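You operate a simulated robot arm through the tools that you are given. There is no shell and no other tool.

You are at the controls of a simulated robot arm. One attempt, no reset.

Task
Wax the ridge top of the shell on the turntable and put it away.
Fine: a quarter turn first; wax from the tin with the pad, pad back; turn the plate back, then the shell into the yellow tote. A coat counts when it lies all over at full strength: go over it till it gets no stronger.

The check looks at the end state, three seconds after you hand in, the way a careful person would. Anything else that was tipped, shoved, dropped, spilled or broken makes it a failure.

Robot
A 7-joint arm with a two-finger parallel gripper, fixed in place. Base frame: the origin is on the floor under the middle of its stand, x ahead of it, y to its left, z up. Units: mm, degrees, N and s.
It reaches about 1112 mm from its shoulder. Its first joint turns from -166.0 to 166.0 degrees. Payload 3.43 kg.
Tool frame: the origin (TCP) lies between the finger pads and is the grasp point; the fingertips stand 34 mm ahead of it; z points along the fingers, y is the line along which they close. Largest opening 128 mm; finger width 24, thickness 12; the body of the gripper, 48 by 130 mm, starts 96 mm behind the TCP.
Orientation is that of the tool frame in the base frame, as a unit quaternion [w, x, y, z]. With the fingers straight down and closing along the base's y, the tool's x points along the base's -x, its y along +y and its z along -z.

Tools
- The arm moves only by the tool jog_arm. Its argument "series" is one flat list of numbers, 7 for each row, row after row: the turn, a rotation vector about the tool's x, y, z in units of 8 degrees (1.0 is 8 degrees), then the shift along the tool's x, y, z in units of 50 mm (1.0 is 50 mm), then the closure, from 0 (fully open) to 1 (shut). In form: [rx, ry, rz, dx, dy, dz, jaw, rx, ry, rz, dx, dy, dz, jaw, ...]. A call has 1 to 20 rows; each row shifts and turns the commanded pose from where the row before left it, along the tool's axes as they then stand. A call with a number of a shift or a turn outside -1 to 1 is refused whole. Each row takes 0.2 s and may step no farther than 50 mm and 8.6 degrees from the row before; otherwise, or with a gripper value out of range, the whole call is refused. Where a pose cannot be reached the arm comes as near as it can. A force on the tool above 40 N (or 10 N above the force at the start of the call, whichever is more), or a blocked arm, ends the call early, and 0.2 s more pass. Each finger travels about 153 mm/s and halts on what it meets, pressing with about 23 N; the grip force reading is that of the motor and also rises with nothing between the fingers. The clock runs only during rows and for 0.2 s after the last one: add rows that do not move to give the fingers time. It gives the time, the measured TCP pose, the force on the tool (base axes), the opening and the grip force at its end, in the units of the frame above (readings bear some noise), with the torque about the TCP (base axes, N m) and any sound that the robot's microphone picked up.
- Cameras (640 x 400 px; columns grow to the right, rows downward): "scene" is fixed at [218.7, 500.8, 1623.7]; the picture's right is [-0.71, -0.71, 0.00], its down [-0.54, 0.55, -0.64] and it looks along [0.45, -0.45, -0.77] (base axes); focal length 318 px, centre (320, 200). "wrist" rides on the gripper at [76, -11, -160] in the tool frame; the picture's right is [0.15, 0.99, 0.00], its down [-0.88, 0.13, -0.46] and it looks along [-0.45, 0.07, 0.89] (tool axes); focal length 234 px, centre (320, 200). There is no depth. A picture from a camera that has moved, and an enlarged one, comes with that camera's place and axes in the base frame and with its lens.
- capture(camera): a new picture of that camera. The clock stands still meanwhile.
- enlarge(camera, box): a new picture of the part [left, top, right, bottom] of that camera's present view, enlarged. The clock stands still meanwhile.
- sign_off(): hands the job in; it is judged then, once.

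Places have to be worked out from the pictures, the camera data and where the tool is seen. Open the gripper and draw the arm clear of the work before you hand the job in, unless the task says otherwise.

The tools are called after ">>>" as a command line: name --argument value ..., lists and objects as JSON in quotes. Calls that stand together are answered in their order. jog_arm: Moves the arm, as the interface text tells. Its arguments: {"type":"object","properties":{"series":{"type":"array","items":{"type":"number"}}},"required":["series"]} The other tools are called the same way: capture (camera) takes a picture; enlarge (camera, box) takes an enlarged picture of a part of a camera's view; sign_off () hands the job in.

At the start:

```text
time: 0.0
position: [488.9, -78.5, 1237.9]
ee_rot: [0.0, 0.0, 1.0, -0.001]
force: [-0.1, -0.6, -0.3]
wrist_torque: [0.01, -0.03, 0.01]
gripper_width: 128.0
grasp_force: 0.0
```

scene: 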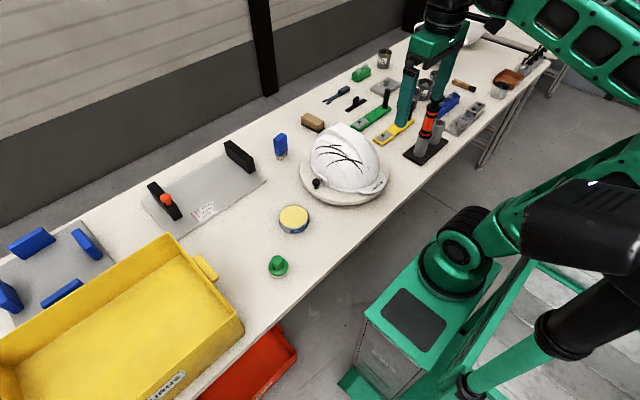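
wrist: 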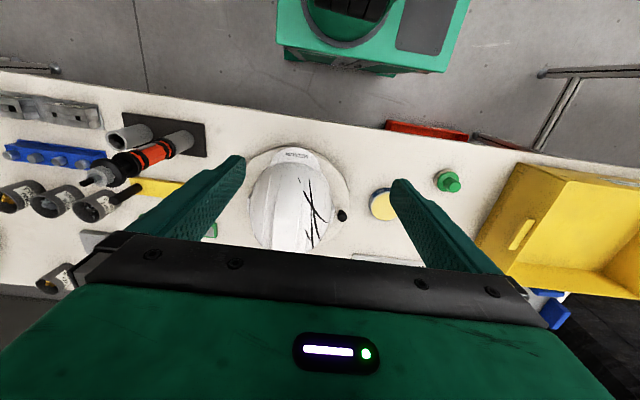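

I start by looking closer at the helmet, the turntable, the wax tin and the pad before moving anything.

>>> enlarge --camera "scene" --box '[240, 110, 420, 290]'

>>> enlarge --camera "scene" --box '[320, 40, 560, 190]'

>>> enlarge --camera "wrist" --box '[220, 120, 500, 295]'

>>> enlarge --camera "scene" --box '[0, 130, 300, 400]'

```text
2.22 times, centred on (330, 200) of scene
camera zoom: at [218.7, 500.8, 1623.7], right [-0.71, -0.71, 0.0], down [-0.54, 0.55, -0.64], along [0.45, -0.45, -0.77], focal length 707 px, centre (298, 200)
```

zoom: 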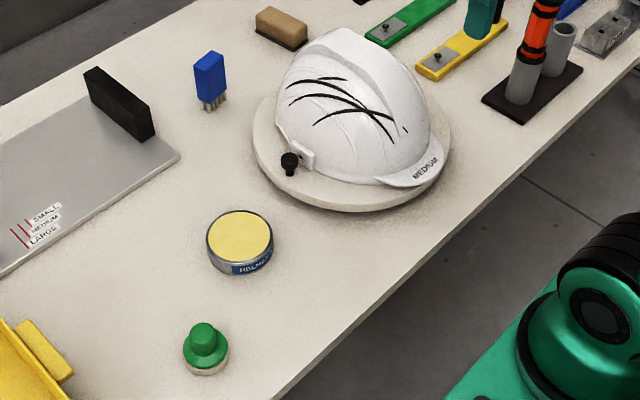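

```text
2.67 times, centred on (440, 115) of scene
camera zoom: at [218.7, 500.8, 1623.7], right [-0.71, -0.71, 0.0], down [-0.54, 0.55, -0.64], along [0.45, -0.45, -0.77], focal length 848 px, centre (0, 427)
```

zoom: 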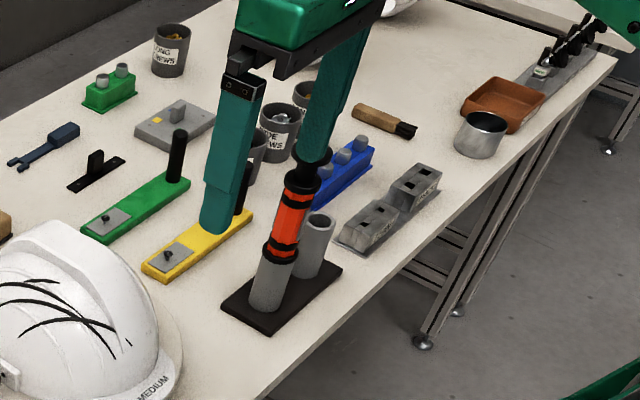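

```text
2.29 times, centred on (360, 208) of wrist
camera zoom: at [413.6, -89.6, 1398.2], right [-0.15, 0.99, 0.0], down [0.88, 0.13, 0.45], along [0.45, 0.07, -0.89], focal length 535 px, centre (229, 183)
```

zoom: 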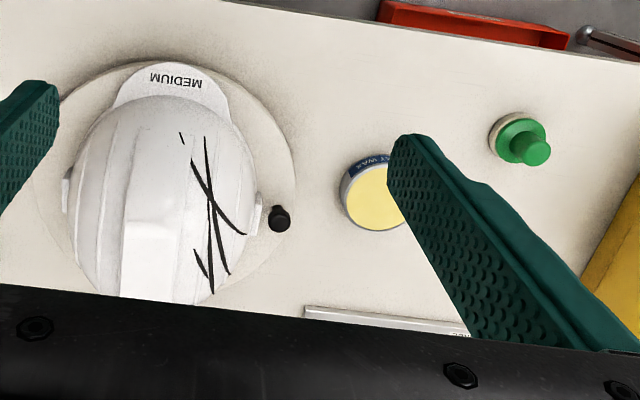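

```text
1.48 times, centred on (150, 265) of scene
camera zoom: at [218.7, 500.8, 1623.7], right [-0.71, -0.71, 0.0], down [-0.54, 0.55, -0.64], along [0.45, -0.45, -0.77], focal length 471 px, centre (572, 104)
```

zoom: 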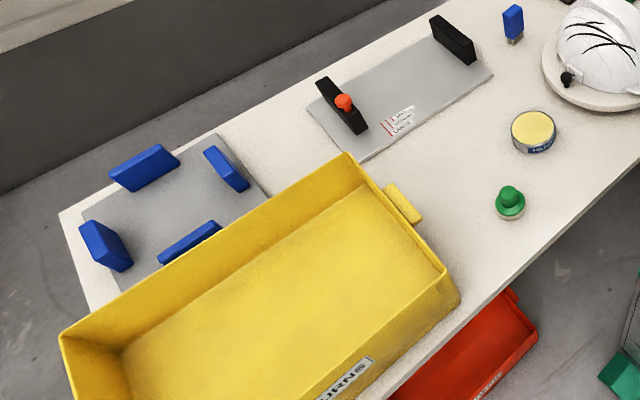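

The helmet's ridge runs along base x with the peak toward the robot, and the turntable knob is roughly at (717, 18, 870). The tin is near (696, 140) and the pad near (597, 285). I move closer over the knob side for a better view.

>>> jog_arm --series '[0, 0, 0, -0.5, 0.32, 0.6, 0, 0, 0, 0, -0.5, 0.32, 0.6, 0, 0, 0, 0, -0.5, 0.32, 0.6, 0, 0, 0, 0, -0.5, 0.32, 0.6, 0, 0, 0, 0, -0.5, 0.32, 0.6, 0, 0, 0, 0, -0.5, 0.32, 0.6, 0, 0, 0, 0, 0, 0, 0, 0]'

>>> capture --camera "wrist"

>>> capture --camera "scene"

```text
time: 1.6
position: [625.3, 17.1, 1065.9]
ee_rot: [0.006, 0.0, 1.0, -0.001]
force: [-0.4, 0.3, -0.1]
wrist_torque: [-0.02, -0.04, -0.02]
gripper_width: 128.1
grasp_force: 0.2
```

```text
taken
camera wrist: at [548.6, 6.5, 1226.0], right [-0.15, 0.99, 0.0], down [0.87, 0.13, 0.47], along [0.46, 0.07, -0.88], focal length 234 px, centre (320, 200)
```

wrist: 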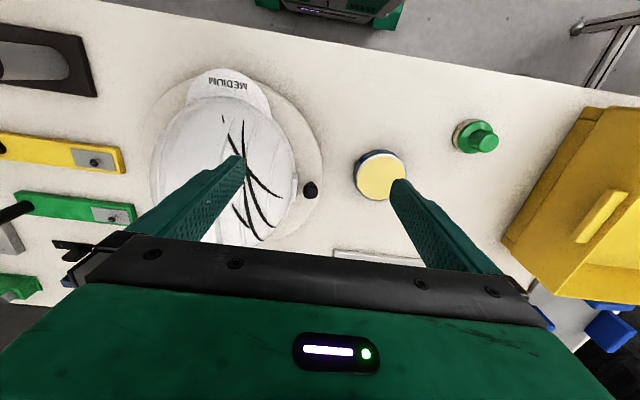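

```text
taken
```

scene: 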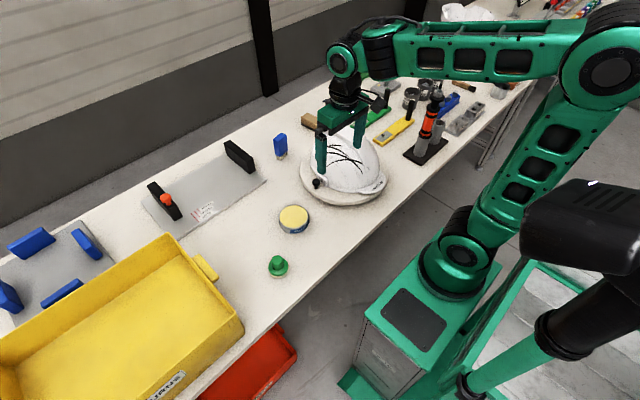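

I zoom into this view to measure the knob, plate, and ridge.

>>> enlarge --camera "wrist" --box '[140, 60, 340, 260]'

>>> enlarge --camera "scene" --box '[280, 100, 420, 220]'

>>> enlarge --camera "wrist" --box '[330, 90, 530, 220]'

```text
2.00 times, centred on (240, 160) of wrist
camera zoom: at [548.6, 6.5, 1226.0], right [-0.15, 0.99, 0.0], down [0.87, 0.13, 0.47], along [0.46, 0.07, -0.88], focal length 468 px, centre (480, 280)
```

zoom: 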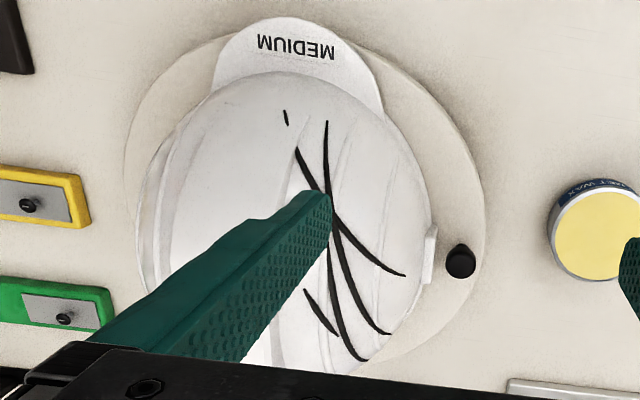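

```text
3.33 times, centred on (350, 160) of scene
camera zoom: at [218.7, 500.8, 1623.7], right [-0.71, -0.71, 0.0], down [-0.54, 0.55, -0.64], along [0.45, -0.45, -0.77], focal length 1060 px, centre (220, 333)
```

zoom: 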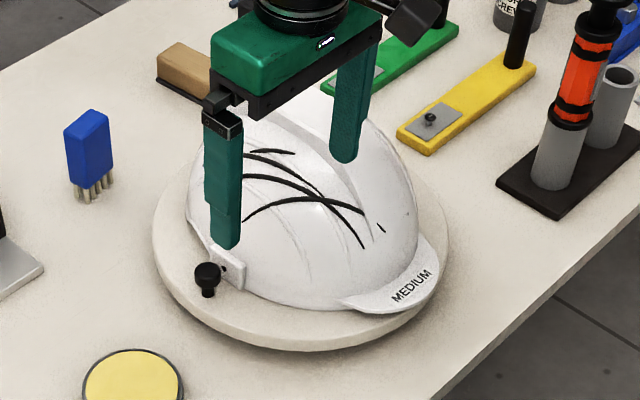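

```text
3.08 times, centred on (430, 155) of wrist
camera zoom: at [548.6, 6.5, 1226.0], right [-0.15, 0.99, 0.0], down [0.87, 0.13, 0.47], along [0.46, 0.07, -0.88], focal length 720 px, centre (-18, 338)
```

zoom: 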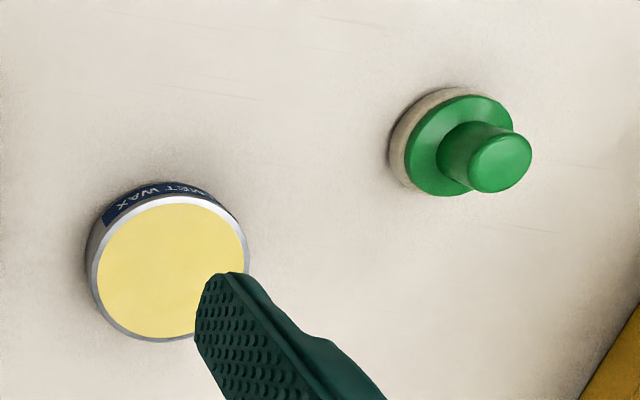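

Estimates: knob top about (719, 15, 875), plate centre about (712, -119), tin top about (692, 140, 833) and pad knob top about (599, 280, 863). Next I look straight at the helmet and its ridge from between the fingers.

>>> jog_arm --series '[0, 0, 0, 0.175, -0.66, -0.57, 0, 0, 0, 0, 0.175, -0.66, -0.57, 0, 0, 0, 0, 0.175, -0.66, -0.57, 0, 0, 0, 0, 0.175, -0.66, -0.57, 0, 0, 0, 0, 0, 0, 0, 0, 0, 0, 0, 0, 0, 0, 0]'

>>> capture --camera "wrist"

>>> enlarge --camera "wrist" --box '[230, 120, 410, 240]'

>>> enlarge --camera "scene" --box '[290, 110, 400, 215]'

```text
time: 3.0
position: [588.6, -113.7, 1178.2]
ee_rot: [0.007, -0.001, 1.0, 0.0]
force: [0.6, -0.5, -0.4]
wrist_torque: [-0.01, -0.01, -0.01]
gripper_width: 128.0
grasp_force: 0.1
```

```text
taken
camera wrist: at [511.0, -125.7, 1338.4], right [-0.15, 0.99, 0.0], down [0.88, 0.13, 0.47], along [0.46, 0.07, -0.88], focal length 234 px, centre (320, 200)
```

wrist: 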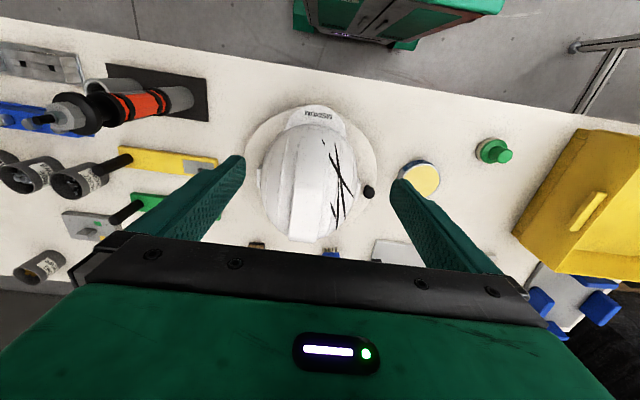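

```text
3.33 times, centred on (320, 180) of wrist
camera zoom: at [511.0, -125.7, 1338.4], right [-0.15, 0.99, 0.0], down [0.88, 0.13, 0.47], along [0.46, 0.07, -0.88], focal length 781 px, centre (320, 267)
```

zoom: 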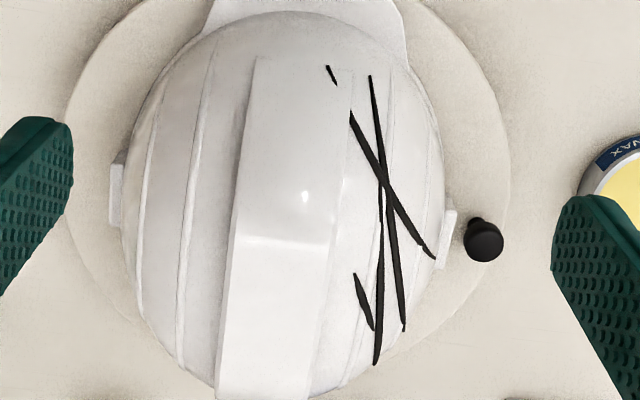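

```text
3.81 times, centred on (345, 162) of scene
camera zoom: at [218.7, 500.8, 1623.7], right [-0.71, -0.71, 0.0], down [-0.54, 0.55, -0.64], along [0.45, -0.45, -0.77], focal length 1212 px, centre (225, 343)
```

zoom: 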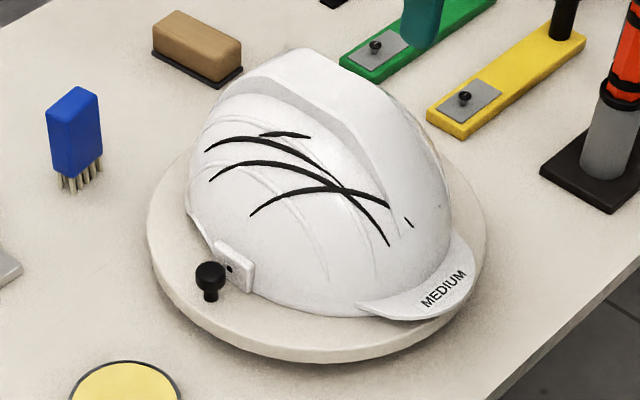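

The ridge is the wide raised band, about 54 mm, running along x over the crown; the black scratches lie on the flank. I yaw the gripper 90° so it closes tangentially to the plate and move it above the knob.

>>> jog_arm --series '[0, 0, 0.9375, 0, 0, 0, 0, 0, 0, 0.9375, 0, 0, 0, 0, 0, 0, 0.9375, 0, 0, 0, 0, 0, 0, 0.9375, 0, 0, 0, 0, 0, 0, 0.9375, 0, 0, 0, 0, 0, 0, 0.9375, 0, 0, 0, 0, 0, 0, 0.9375, 0, 0, 0, 0, 0, 0, 0.9375, 0, 0, 0, 0, 0, 0, 0.9375, 0, 0, 0, 0, 0, 0, 0.9375, 0, 0, 0, 0, 0, 0, 0.9375, 0, 0, 0, 0, 0, 0, 0.9375, 0, 0, 0, 0, 0, 0, 0, 0.43, 0.435, 0.594, 0, 0, 0, 0, 0.43, 0.435, 0.594, 0, 0, 0, 0, 0.43, 0.435, 0.594, 0, 0, 0, 0, 0.43, 0.435, 0.594, 0, 0, 0, 0, 0.43, 0.435, 0.594, 0, 0, 0, 0, 0.43, 0.435, 0.594, 0, 0, 0, 0, 0, 0, 0, 0]'

>>> capture --camera "wrist"

>>> enlarge --camera "scene" --box '[270, 90, 420, 220]'

```text
time: 7.0
position: [720.7, 15.0, 1002.2]
ee_rot: [0.004, 0.707, 0.708, 0.004]
force: [0.8, -0.2, 0.6]
wrist_torque: [0.0, -0.01, 0.02]
gripper_width: 128.0
grasp_force: 0.1
```

```text
taken
camera wrist: at [708.1, 90.5, 1162.5], right [0.99, 0.15, 0.01], down [0.13, -0.88, 0.46], along [0.08, -0.45, -0.89], focal length 234 px, centre (320, 200)
```

wrist: 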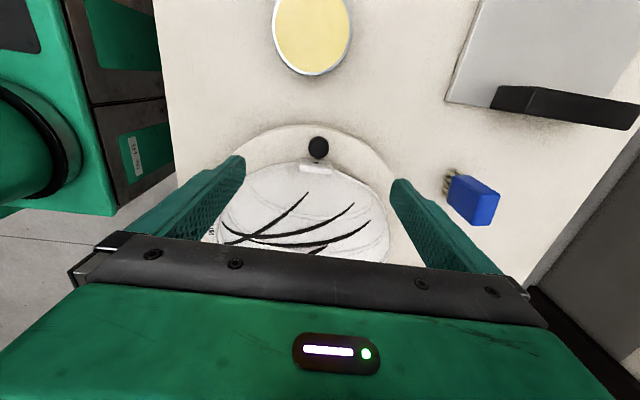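

```text
3.08 times, centred on (345, 155) of scene
camera zoom: at [218.7, 500.8, 1623.7], right [-0.71, -0.71, 0.0], down [-0.54, 0.55, -0.64], along [0.45, -0.45, -0.77], focal length 979 px, centre (243, 338)
```

zoom: 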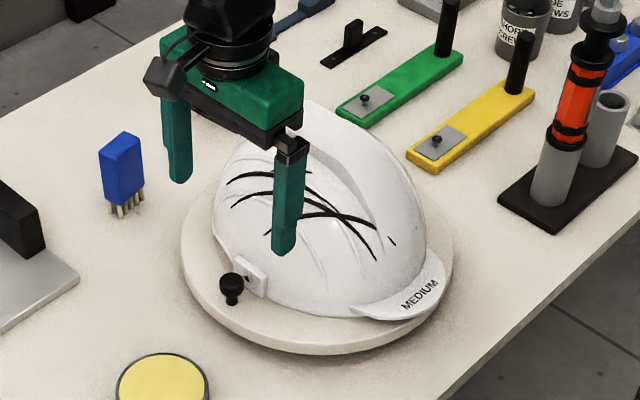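

I zoom in on the knob from this closer view to pin its position.

>>> enlarge --camera "wrist" --box '[240, 110, 400, 210]'

```text
4.00 times, centred on (320, 160) of wrist
camera zoom: at [708.1, 90.5, 1162.5], right [0.99, 0.15, 0.01], down [0.13, -0.88, 0.46], along [0.08, -0.45, -0.89], focal length 937 px, centre (320, 360)
```

zoom: 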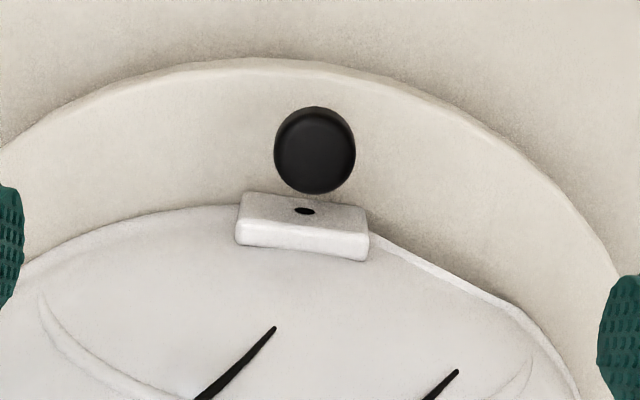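

The closer view fits the plate centre near (722, -118), radius about 154, with the knob at about (721.6, 19) and its top near z 878. I lower the open fingers around the knob, biased 5 mm outward to stay clear of the helmet clip.

>>> jog_arm --series '[0, 0, 0, 0.09, 0.01, 0.5, 0, 0, 0, 0, 0.09, 0.01, 0.5, 0, 0, 0, 0, 0, 0, 0.5, 0, 0, 0, 0, 0, 0, 0.5, 0, 0, 0, 0, 0, 0, 0.3, 0, 0, 0, 0, 0, 0, 0, 0]'

>>> capture --camera "wrist"

>>> enlarge --camera "scene" --box '[270, 120, 380, 220]'

```text
time: 8.4
position: [725.0, 24.4, 885.6]
ee_rot: [0.004, 0.707, 0.707, 0.004]
force: [0.0, -0.7, 0.5]
wrist_torque: [0.01, 0.01, -0.01]
gripper_width: 127.7
grasp_force: 0.1
```

```text
taken
camera wrist: at [712.0, 99.7, 1046.7], right [0.99, 0.15, 0.01], down [0.13, -0.88, 0.46], along [0.08, -0.45, -0.89], focal length 234 px, centre (320, 200)
```

wrist: 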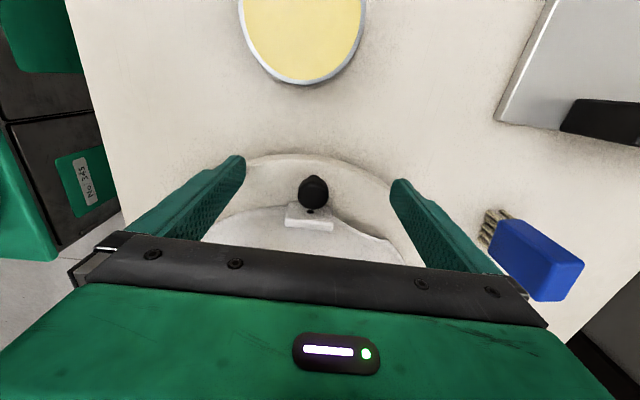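

```text
4.00 times, centred on (325, 170) of scene
camera zoom: at [218.7, 500.8, 1623.7], right [-0.71, -0.71, 0.0], down [-0.54, 0.55, -0.64], along [0.45, -0.45, -0.77], focal length 1272 px, centre (300, 320)
```

zoom: 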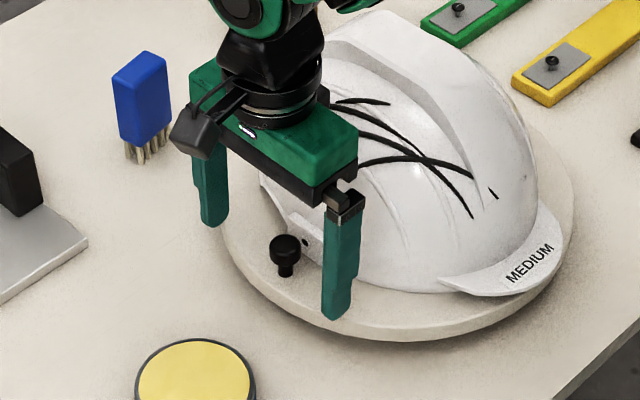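

The fingers straddle the knob with nothing touched. I shift 4 mm toward its centre and close.

>>> jog_arm --series '[0, 0, 0, 0, -0.08, 0, 0.5, 0, 0, 0, 0, 0, 0, 0.7, 0, 0, 0, 0, 0, 0, 1, 0, 0, 0, 0, 0, 0, 1, 0, 0, 0, 0, 0, 0, 1]'

>>> capture --camera "wrist"

>>> enlarge --camera "scene" --box '[270, 120, 380, 220]'

```text
time: 9.6
position: [720.2, 23.9, 885.9]
ee_rot: [0.005, 0.706, 0.708, 0.004]
force: [0.1, -1.2, 1.6]
wrist_torque: [-0.06, -0.02, -0.02]
gripper_width: 25.5
grasp_force: 45.0
```

```text
taken
camera wrist: at [707.6, 99.8, 1046.9], right [0.99, 0.15, 0.01], down [0.13, -0.88, 0.46], along [0.08, -0.45, -0.89], focal length 234 px, centre (320, 200)
```

wrist: 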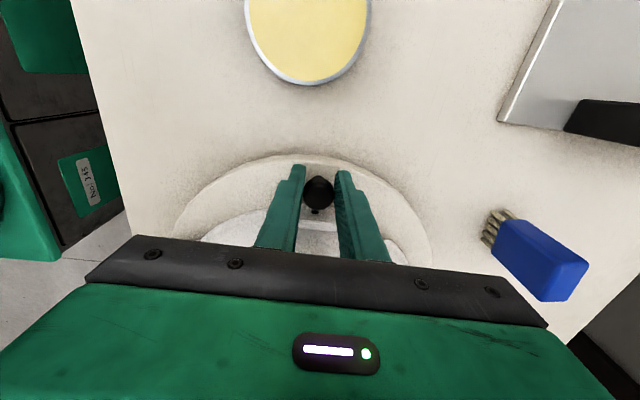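

```text
4.00 times, centred on (325, 170) of scene
camera zoom: at [218.7, 500.8, 1623.7], right [-0.71, -0.71, 0.0], down [-0.54, 0.55, -0.64], along [0.45, -0.45, -0.77], focal length 1272 px, centre (300, 320)
```

zoom: 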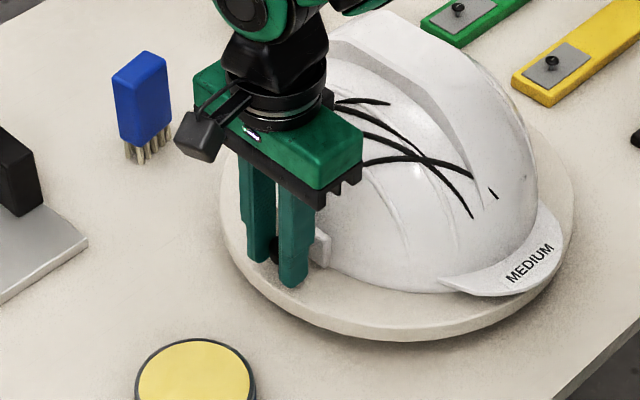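

The knob is gripped at 25.5 mm. I start a counter-clockwise arc of 15° in 5° steps as a test and check position and forces.

>>> jog_arm --series '[0, 0, -0.625, -0.0108, -0.2475, 0, 1, 0, 0, -0.625, -0.0108, -0.2475, 0, 1, 0, 0, -0.625, -0.0108, -0.2475, 0, 1, 0, 0, 0, 0, 0, 0, 1]'

>>> enlarge --camera "scene" --box '[270, 120, 380, 220]'

```text
time: 10.6
position: [681.6, 20.4, 886.7]
ee_rot: [0.005, 0.608, 0.794, 0.003]
force: [1.2, -0.1, -2.4]
wrist_torque: [-0.15, -0.07, 0.15]
gripper_width: 25.6
grasp_force: 45.2
```

```text
4.00 times, centred on (325, 170) of scene
camera zoom: at [218.7, 500.8, 1623.7], right [-0.71, -0.71, 0.0], down [-0.54, 0.55, -0.64], along [0.45, -0.45, -0.77], focal length 1272 px, centre (300, 320)
```

zoom: 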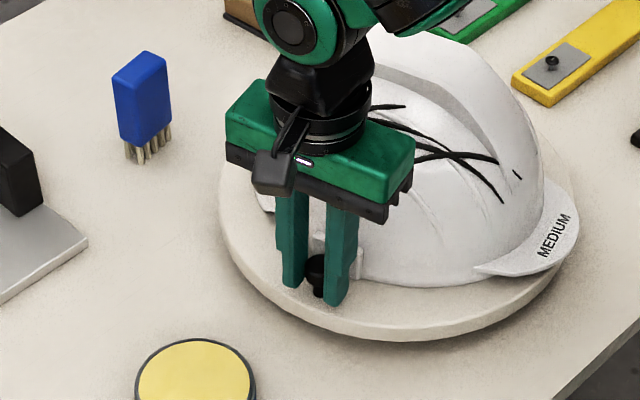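

The plate follows with tiny forces and the shift convention is as I assumed. I continue the arc for the remaining 75°.

>>> jog_arm --series '[0, 0, -0.625, -0.013, -0.2475, 0, 1, 0, 0, -0.625, -0.013, -0.2475, 0, 1, 0, 0, -0.625, -0.013, -0.2475, 0, 1, 0, 0, -0.625, -0.013, -0.2475, 0, 1, 0, 0, -0.625, -0.013, -0.2475, 0, 1, 0, 0, -0.625, -0.013, -0.2475, 0, 1, 0, 0, -0.625, -0.013, -0.2475, 0, 1, 0, 0, -0.625, -0.013, -0.2475, 0, 1, 0, 0, -0.625, -0.013, -0.2475, 0, 1, 0, 0, 0, 0, 0, 0, 1]'

>>> enlarge --camera "scene" --box '[270, 120, 400, 220]'

>>> capture --camera "wrist"

```text
time: 12.8
position: [594.9, -47.6, 885.4]
ee_rot: [0.006, 0.258, 0.966, 0.002]
force: [-19.3, 11.1, 32.6]
wrist_torque: [0.13, 0.21, -0.07]
gripper_width: 25.5
grasp_force: 44.9
```

```text
4.00 times, centred on (335, 170) of scene
camera zoom: at [218.7, 500.8, 1623.7], right [-0.71, -0.71, 0.0], down [-0.54, 0.55, -0.64], along [0.45, -0.45, -0.77], focal length 1272 px, centre (260, 320)
```

zoom: 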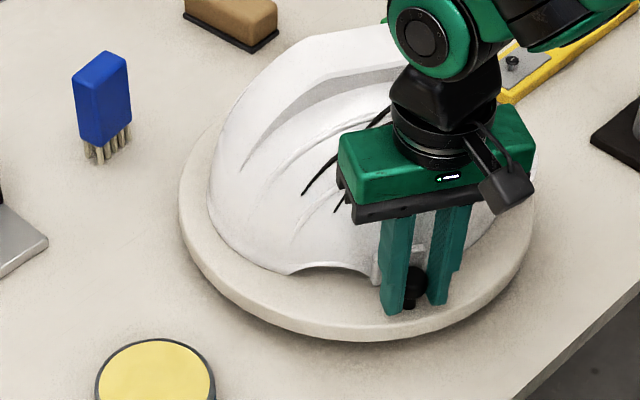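

```text
taken
camera wrist: at [523.2, -20.5, 1045.6], right [0.37, 0.93, 0.0], down [0.82, -0.33, 0.47], along [0.43, -0.17, -0.88], focal length 234 px, centre (320, 200)
```

wrist: 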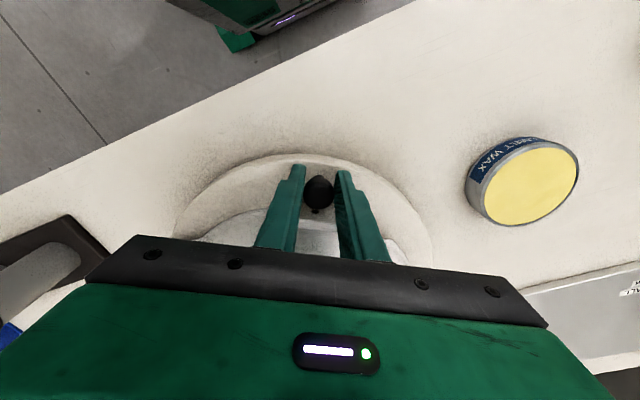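

A force of about 39 N appeared, pointing radially outward and up, so something may be pressing. I zoom in before moving further.

>>> enlarge --camera "wrist" --box '[230, 130, 430, 260]'

>>> enlarge --camera "scene" --box '[340, 150, 410, 210]'

```text
3.08 times, centred on (330, 195) of wrist
camera zoom: at [523.2, -20.5, 1045.6], right [0.37, 0.93, 0.0], down [0.82, -0.33, 0.47], along [0.43, -0.17, -0.88], focal length 720 px, centre (289, 215)
```

zoom: 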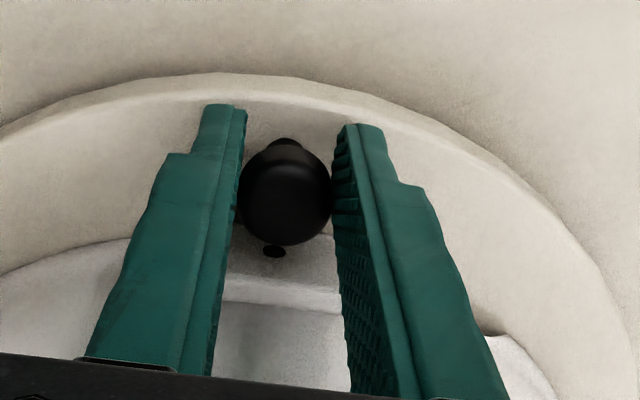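

```text
6.67 times, centred on (375, 180) of scene
camera zoom: at [218.7, 500.8, 1623.7], right [-0.71, -0.71, 0.0], down [-0.54, 0.55, -0.64], along [0.45, -0.45, -0.77], focal length 2121 px, centre (-47, 333)
```

zoom: 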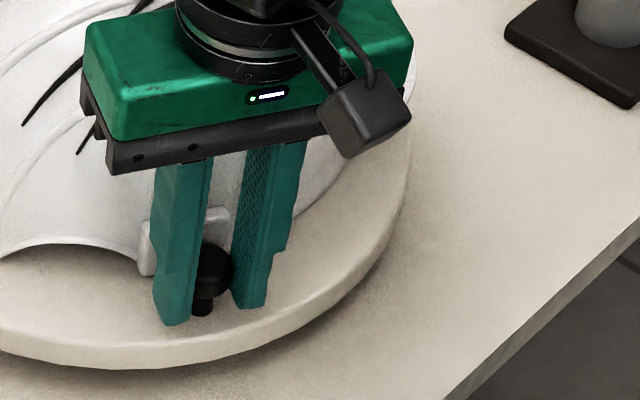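

It looks like the knob is held off-line by grip friction rather than hitting the helmet. I open the fingers slightly to release the load and read the force again.

>>> jog_arm --series '[0, 0, 0, 0, 0, 0, 0.7, 0, 0, 0, 0, 0, 0, 0.7]'

```text
time: 13.4
position: [597.3, -49.1, 885.3]
ee_rot: [0.006, 0.259, 0.966, 0.001]
force: [0.3, -0.3, -0.3]
wrist_torque: [0.0, -0.02, 0.01]
gripper_width: 38.3
grasp_force: 0.1
```

Opening removed all force, so it was only grip friction. I cage the knob loosely at 27 mm and finish the last 30° of the quarter turn.

>>> jog_arm --series '[0, 0, 0, 0, 0, 0, 0.79, 0, 0, -0.625, -0.0108, -0.2468, 0, 0.79, 0, 0, -0.625, -0.0108, -0.2468, 0, 0.79, 0, 0, -0.625, -0.0108, -0.2468, 0, 0.79, 0, 0, -0.625, -0.0108, -0.2468, 0, 0.79, 0, 0, -0.625, -0.0108, -0.2468, 0, 0.79, 0, 0, -0.625, -0.0108, -0.2468, 0, 0.79, 0, 0, 0, 0, 0, 0, 0.79]'

>>> enlarge --camera "scene" --box '[270, 120, 400, 220]'

>>> capture --camera "wrist"

```text
time: 15.2
position: [579.4, -119.0, 884.4]
ee_rot: [0.007, -0.001, 1.0, 0.0]
force: [0.2, -1.0, 0.4]
wrist_torque: [-0.03, 0.02, -0.01]
gripper_width: 27.0
grasp_force: 0.7
```

```text
4.00 times, centred on (335, 170) of scene
camera zoom: at [218.7, 500.8, 1623.7], right [-0.71, -0.71, 0.0], down [-0.54, 0.55, -0.64], along [0.45, -0.45, -0.77], focal length 1272 px, centre (260, 320)
```

zoom: 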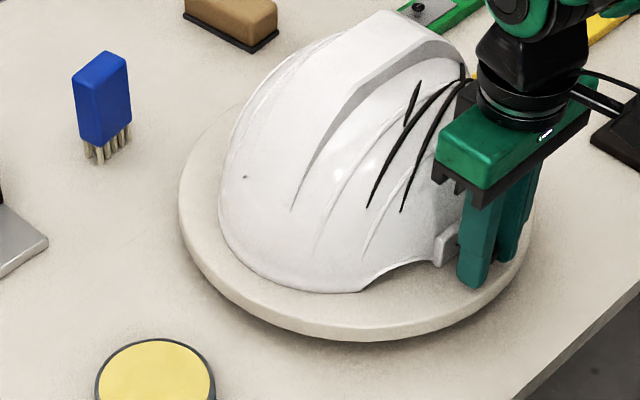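

```text
taken
camera wrist: at [501.6, -130.7, 1044.6], right [-0.15, 0.99, 0.0], down [0.88, 0.13, 0.47], along [0.46, 0.07, -0.88], focal length 234 px, centre (320, 200)
```

wrist: 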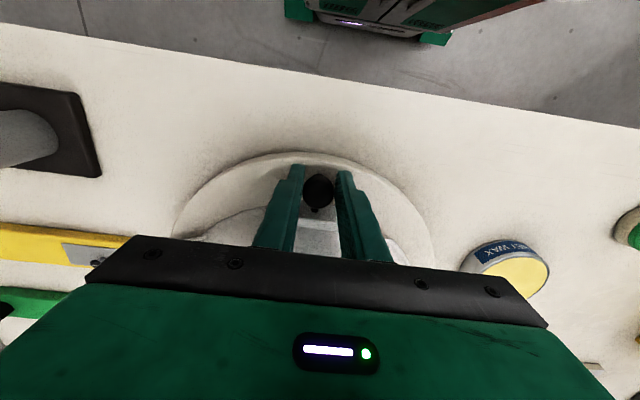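

The quarter turn is done; the ridge now runs along y. I open the fingers, rise clear and look at the ridge from above.

>>> jog_arm --series '[0, 0, 0, 0, 0, 0, 0.5, 0, 0, 0, 0, 0, 0, 0.5, 0, 0, 0, 0, 0, -0.8, 0.5, 0, 0, 0, 0, 0, -0.9, 0.5, 0, 0, 0, 0, 0, -0.9, 0.2, 0, 0, 0, 0, 0, -0.9, 0, 0, 0, 0, 0, 0, -0.9, 0, 0, 0, 0, 0, 0, -0.9, 0, 0, 0, 0, 0, 0, 0, 0]'

>>> capture --camera "wrist"

>>> enlarge --camera "wrist" --box '[220, 110, 420, 240]'

>>> enlarge --camera "scene" --box '[290, 110, 410, 220]'

```text
time: 17.2
position: [575.0, -117.3, 1151.2]
ee_rot: [0.006, 0.0, 1.0, 0.0]
force: [-0.3, 0.4, -0.5]
wrist_torque: [0.01, 0.01, -0.02]
gripper_width: 127.9
grasp_force: 0.0
```

```text
taken
camera wrist: at [497.8, -129.1, 1310.9], right [-0.15, 0.99, 0.0], down [0.88, 0.13, 0.47], along [0.46, 0.07, -0.88], focal length 234 px, centre (320, 200)
```

wrist: 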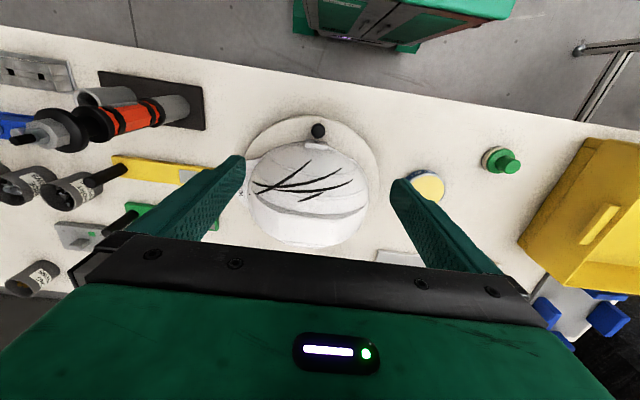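

```text
3.08 times, centred on (320, 175) of wrist
camera zoom: at [497.8, -129.1, 1310.9], right [-0.15, 0.99, 0.0], down [0.88, 0.13, 0.47], along [0.46, 0.07, -0.88], focal length 720 px, centre (320, 277)
```

zoom: 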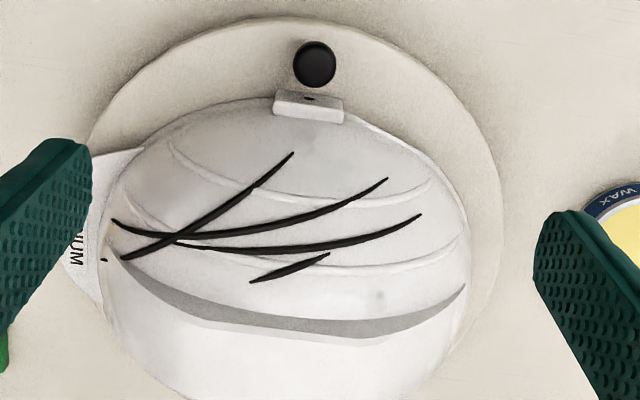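

```text
3.64 times, centred on (350, 165) of scene
camera zoom: at [218.7, 500.8, 1623.7], right [-0.71, -0.71, 0.0], down [-0.54, 0.55, -0.64], along [0.45, -0.45, -0.77], focal length 1157 px, centre (211, 327)
```

zoom: 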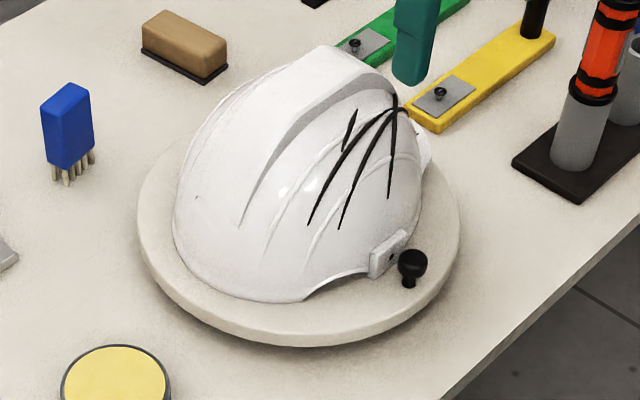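

The ridge-top edge fits roughly an arc of radius about 117 mm around (y −116, z 882), with its top near z 1000. Next I go above the green pad at about (599, 280) to localise it closely.

>>> jog_arm --series '[0, 0, 0, -0.048, 0.794, 0.382, 0, 0, 0, 0, -0.048, 0.794, 0.382, 0, 0, 0, 0, -0.048, 0.794, 0.382, 0, 0, 0, 0, -0.048, 0.794, 0.382, 0, 0, 0, 0, -0.048, 0.794, 0.382, 0, 0, 0, 0, -0.048, 0.794, 0.382, 0, 0, 0, 0, -0.048, 0.794, 0.382, 0, 0, 0, 0, -0.048, 0.794, 0.382, 0, 0, 0, 0, -0.048, 0.794, 0.382, 0, 0, 0, 0, -0.048, 0.794, 0.382, 0, 0, 0, 0, 0, 0, 0, 0]'

>>> capture --camera "wrist"

>>> enlarge --camera "scene" --box '[230, 190, 340, 290]'

```text
time: 19.6
position: [600.6, 277.0, 959.8]
ee_rot: [0.006, 0.0, 1.0, 0.001]
force: [0.2, -0.9, 0.9]
wrist_torque: [0.02, -0.01, 0.0]
gripper_width: 127.8
grasp_force: 0.2
```

```text
taken
camera wrist: at [523.0, 265.9, 1120.2], right [-0.15, 0.99, 0.0], down [0.88, 0.13, 0.47], along [0.46, 0.07, -0.88], focal length 234 px, centre (320, 200)
```

wrist: 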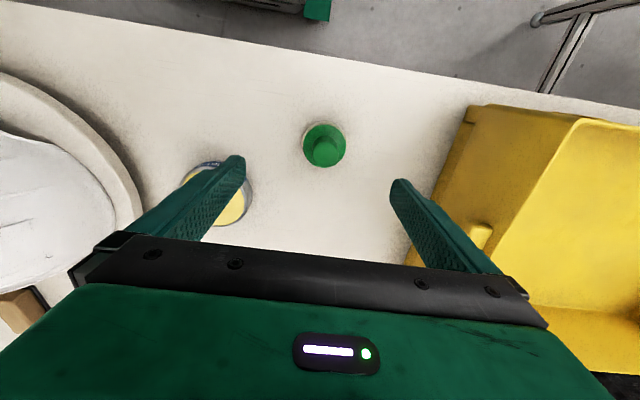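

```text
4.00 times, centred on (285, 240) of scene
camera zoom: at [218.7, 500.8, 1623.7], right [-0.71, -0.71, 0.0], down [-0.54, 0.55, -0.64], along [0.45, -0.45, -0.77], focal length 1272 px, centre (460, 40)
```

zoom: 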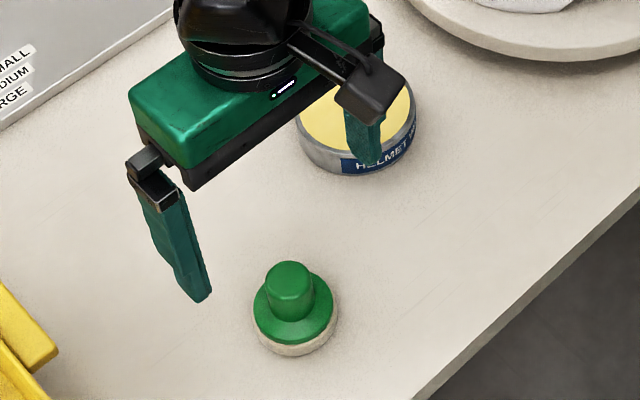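

>>> enlarge --camera "wrist" --box '[270, 100, 370, 180]'

```text
5.00 times, centred on (320, 140) of wrist
camera zoom: at [523.0, 265.9, 1120.2], right [-0.15, 0.99, 0.0], down [0.88, 0.13, 0.47], along [0.46, 0.07, -0.88], focal length 1171 px, centre (320, 500)
```

zoom: 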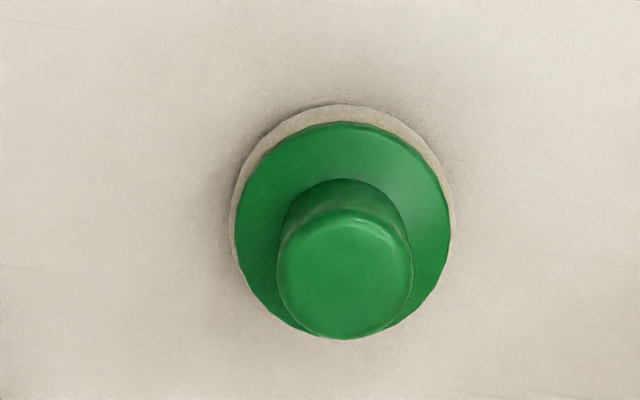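

The pad's axis lies at about (600, 283) by the tool-relative view; its disc top is about z 823 and its knob top about z 866. I centre on it, descend to TCP z ≈ 864 and close on the knob.

>>> jog_arm --series '[0, 0, 0, 0, 0.12, 0.4, 0.4, 0, 0, 0, 0, 0, 0.5, 0.4, 0, 0, 0, 0, 0, 0.5, 0.4, 0, 0, 0, 0, 0, 0.5, 0.4, 0, 0, 0, 0, 0, 0, 0.4]'

>>> capture --camera "wrist"

>>> enlarge --camera "scene" --box '[230, 210, 330, 290]'

```text
time: 20.8
position: [603.1, 282.6, 864.9]
ee_rot: [0.006, 0.0, 1.0, 0.0]
force: [0.1, 0.4, -0.3]
wrist_torque: [0.0, 0.0, -0.01]
gripper_width: 76.8
grasp_force: 0.1
```

```text
taken
camera wrist: at [526.0, 271.0, 1024.5], right [-0.15, 0.99, 0.0], down [0.88, 0.13, 0.47], along [0.46, 0.07, -0.88], focal length 234 px, centre (320, 200)
```

wrist: 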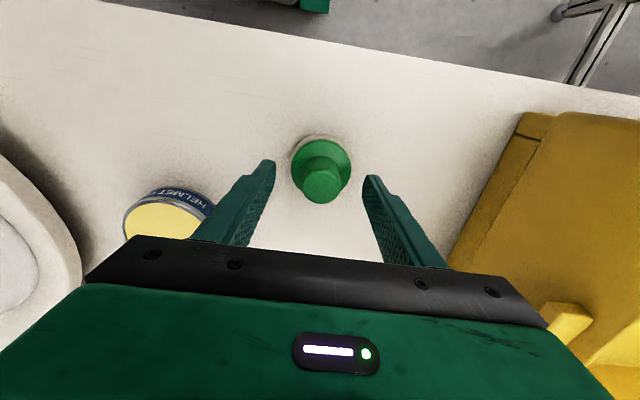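

```text
5.00 times, centred on (280, 250) of scene
camera zoom: at [218.7, 500.8, 1623.7], right [-0.71, -0.71, 0.0], down [-0.54, 0.55, -0.64], along [0.45, -0.45, -0.77], focal length 1591 px, centre (520, -50)
```

zoom: 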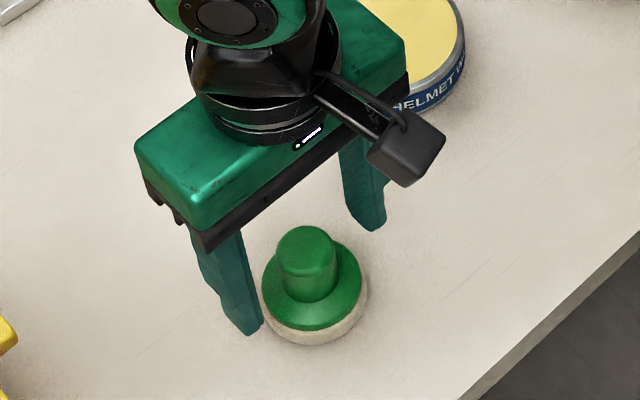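

The gripper straddles the pad knob in y; I check the fore-aft offset with a zoom before closing.

>>> enlarge --camera "wrist" --box '[260, 120, 380, 220]'

```text
4.00 times, centred on (320, 170) of wrist
camera zoom: at [526.0, 271.0, 1024.5], right [-0.15, 0.99, 0.0], down [0.88, 0.13, 0.47], along [0.46, 0.07, -0.88], focal length 937 px, centre (320, 320)
```

zoom: 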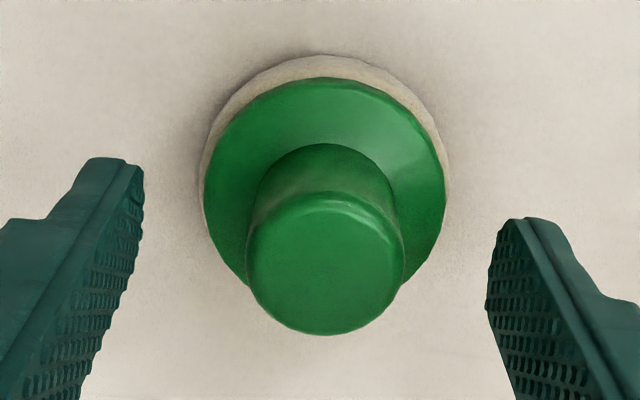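

The knob axis is at about (598, 283), so I shift 5 mm toward the robot and close.

>>> jog_arm --series '[0, 0, 0, 0.1, 0.005, 0, 0.4, 0, 0, 0, 0, 0, 0, 0.6, 0, 0, 0, 0, 0, 0, 0.72, 0, 0, 0, 0, 0, 0, 1, 0, 0, 0, 0, 0, 0, 1, 0, 0, 0, 0, 0, 0, 1]'

>>> capture --camera "wrist"

>>> enlarge --camera "scene" --box '[230, 210, 330, 290]'

```text
time: 22.2
position: [598.1, 281.3, 864.0]
ee_rot: [0.006, 0.0, 1.0, 0.0]
force: [-0.6, -0.1, 0.1]
wrist_torque: [-0.02, 0.01, 0.0]
gripper_width: 30.2
grasp_force: 22.8
```

```text
taken
camera wrist: at [521.0, 271.7, 1023.9], right [-0.15, 0.99, 0.0], down [0.88, 0.13, 0.47], along [0.46, 0.07, -0.88], focal length 234 px, centre (320, 200)
```

wrist: 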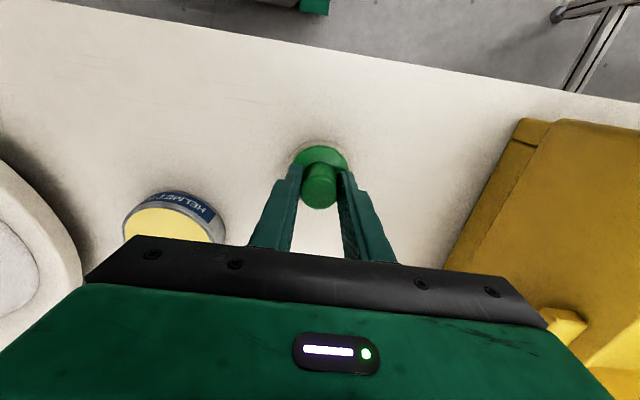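

```text
5.00 times, centred on (280, 250) of scene
camera zoom: at [218.7, 500.8, 1623.7], right [-0.71, -0.71, 0.0], down [-0.54, 0.55, -0.64], along [0.45, -0.45, -0.77], focal length 1591 px, centre (520, -50)
```

zoom: 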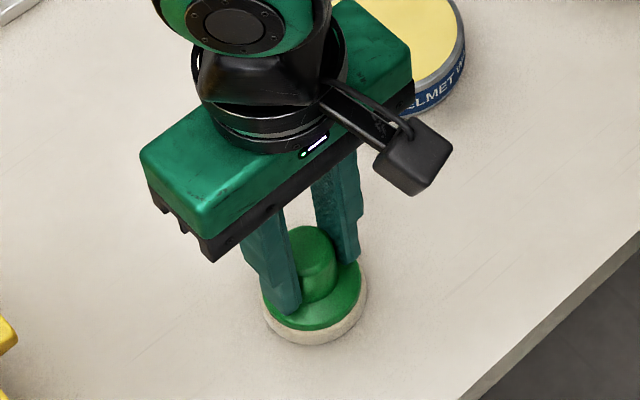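

The pad is gripped at 30.2 mm, so its home pose is TCP (598, 282, 864). I lift it straight up and look at the tin.

>>> jog_arm --series '[0, 0, 0, 0, 0, -0.3, 1, 0, 0, 0, 0, 0, -0.6, 1, 0, 0, 0, 0, 0, -0.8, 1, 0, 0, 0, 0, 0, -0.8, 1, 0, 0, 0, 0, 0, 0, 1]'

>>> capture --camera "wrist"

>>> enlarge --camera "wrist" --box '[180, 120, 360, 240]'

>>> enlarge --camera "scene" --box '[240, 170, 340, 290]'

```text
time: 23.4
position: [598.0, 284.5, 988.3]
ee_rot: [0.006, 0.001, 1.0, 0.0]
force: [-0.4, -0.8, 0.1]
wrist_torque: [0.04, 0.03, 0.01]
gripper_width: 0.0
grasp_force: 22.7
```

```text
taken
camera wrist: at [521.9, 272.8, 1147.6], right [-0.15, 0.99, 0.0], down [0.88, 0.13, 0.47], along [0.46, 0.07, -0.88], focal length 234 px, centre (320, 200)
```

wrist: 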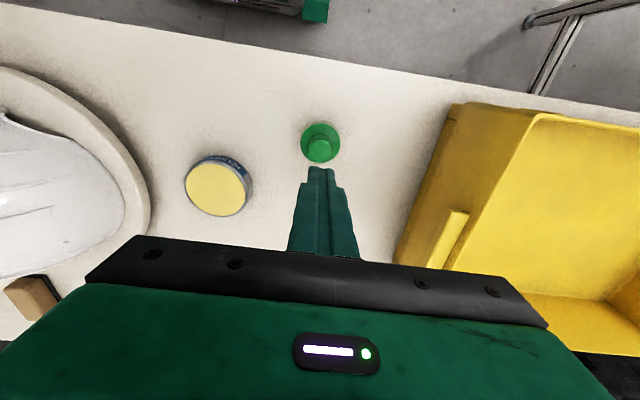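

```text
3.33 times, centred on (270, 180) of wrist
camera zoom: at [521.9, 272.8, 1147.6], right [-0.15, 0.99, 0.0], down [0.88, 0.13, 0.47], along [0.46, 0.07, -0.88], focal length 781 px, centre (487, 267)
```

zoom: 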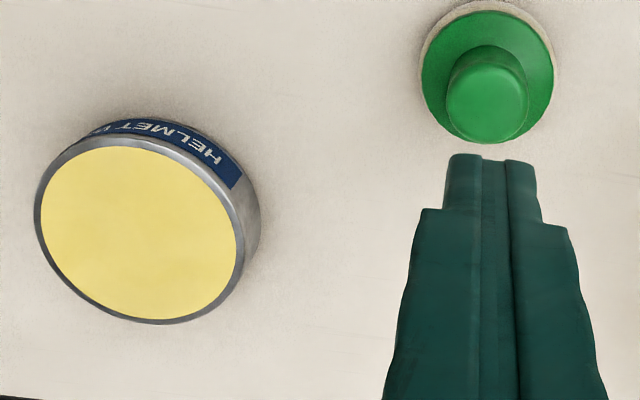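

```text
3.33 times, centred on (290, 230) of scene
camera zoom: at [218.7, 500.8, 1623.7], right [-0.71, -0.71, 0.0], down [-0.54, 0.55, -0.64], along [0.45, -0.45, -0.77], focal length 1060 px, centre (420, 100)
```

zoom: 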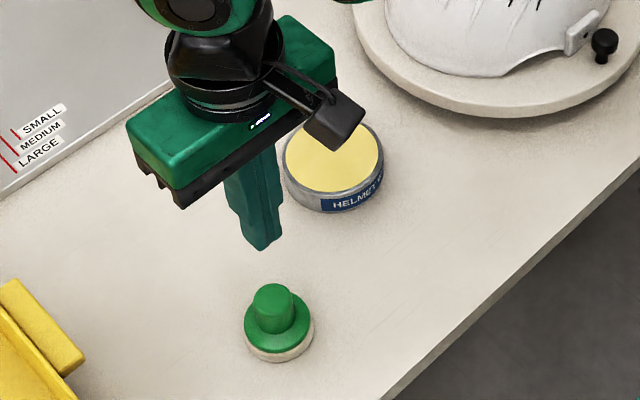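

The pad slipped out and still stands untouched at its place, with the gripper now closed empty. I reopen, go back down slightly deeper along the same axis, and will check the grip before lifting.

>>> jog_arm --series '[0, 0, 0, 0, 0.01, 0, 0.4, 0, 0, 0, 0, 0, 0, 0.4, 0, 0, 0, 0, 0, 0.6, 0.4, 0, 0, 0, 0, 0, 0.6, 0.4, 0, 0, 0, 0, 0, 0.6, 0.4, 0, 0, 0, 0, 0, 0.5, 0.4, 0, 0, 0, 0, 0, 0.24, 0.4, 0, 0, 0, 0, 0, 0, 0.4]'

>>> enlarge --camera "wrist" --box '[260, 120, 380, 220]'

>>> enlarge --camera "scene" --box '[240, 220, 320, 290]'

```text
time: 25.2
position: [597.0, 285.5, 861.6]
ee_rot: [0.006, 0.0, 1.0, 0.0]
force: [0.0, -1.0, 0.2]
wrist_torque: [0.01, -0.02, -0.03]
gripper_width: 76.6
grasp_force: 0.1
```

```text
4.00 times, centred on (320, 170) of wrist
camera zoom: at [519.3, 273.5, 1022.0], right [-0.15, 0.99, 0.0], down [0.87, 0.13, 0.47], along [0.46, 0.07, -0.88], focal length 937 px, centre (320, 320)
```

zoom: 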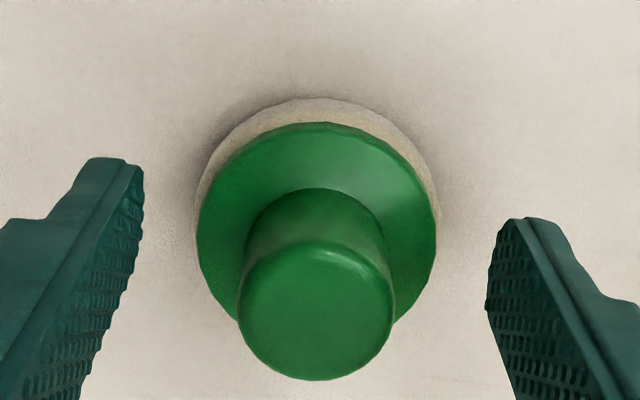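

```text
5.71 times, centred on (280, 255) of scene
camera zoom: at [218.7, 500.8, 1623.7], right [-0.71, -0.71, 0.0], down [-0.54, 0.55, -0.64], along [0.45, -0.45, -0.77], focal length 1818 px, centre (549, -114)
```

zoom: 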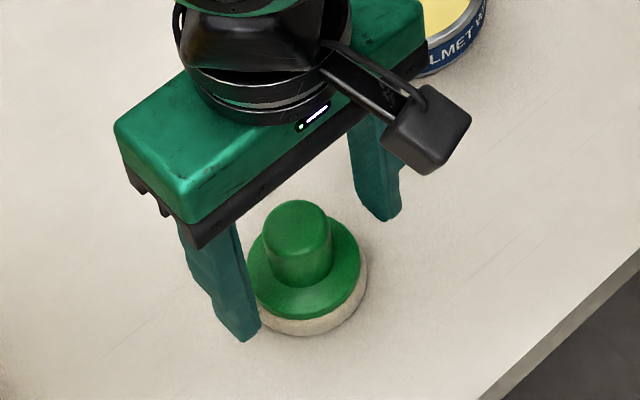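

The knob sits about 3 mm forward of the tool axis; I shift that and close with a longer squeeze, then check the grip reading.

>>> jog_arm --series '[0, 0, 0, -0.06, -0.01, 0, 0.4, 0, 0, 0, 0, 0, 0, 0.7, 0, 0, 0, 0, 0, 0, 0.9, 0, 0, 0, 0, 0, 0, 0.9, 0, 0, 0, 0, 0, 0, 1, 0, 0, 0, 0, 0, 0, 1, 0, 0, 0, 0, 0, 0, 1]'

>>> enlarge --camera "wrist" --box '[260, 120, 380, 220]'

>>> enlarge --camera "scene" --box '[240, 220, 320, 290]'

```text
time: 26.8
position: [600.3, 284.4, 862.7]
ee_rot: [0.006, 0.0, 1.0, 0.0]
force: [-0.2, 1.1, 1.0]
wrist_torque: [-0.07, -0.01, -0.04]
gripper_width: 30.5
grasp_force: 22.9
```

```text
4.00 times, centred on (320, 170) of wrist
camera zoom: at [522.6, 272.7, 1022.1], right [-0.15, 0.99, 0.0], down [0.88, 0.13, 0.47], along [0.46, 0.07, -0.88], focal length 937 px, centre (320, 320)
```

zoom: 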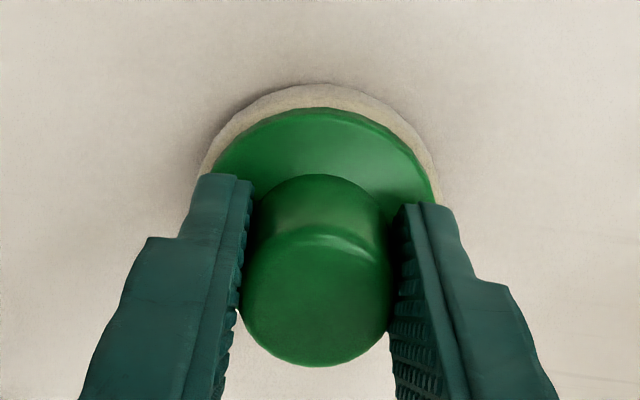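

```text
5.71 times, centred on (280, 255) of scene
camera zoom: at [218.7, 500.8, 1623.7], right [-0.71, -0.71, 0.0], down [-0.54, 0.55, -0.64], along [0.45, -0.45, -0.77], focal length 1818 px, centre (549, -114)
```

zoom: 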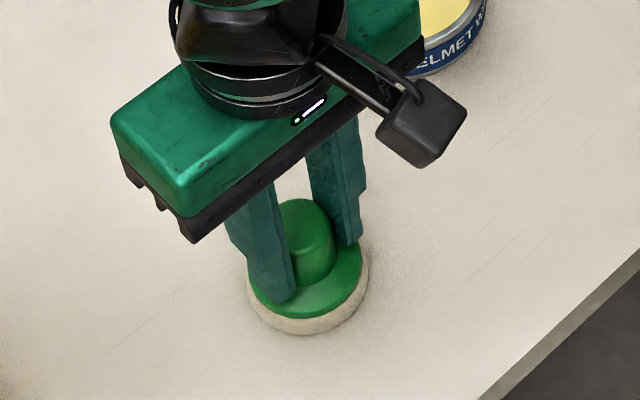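

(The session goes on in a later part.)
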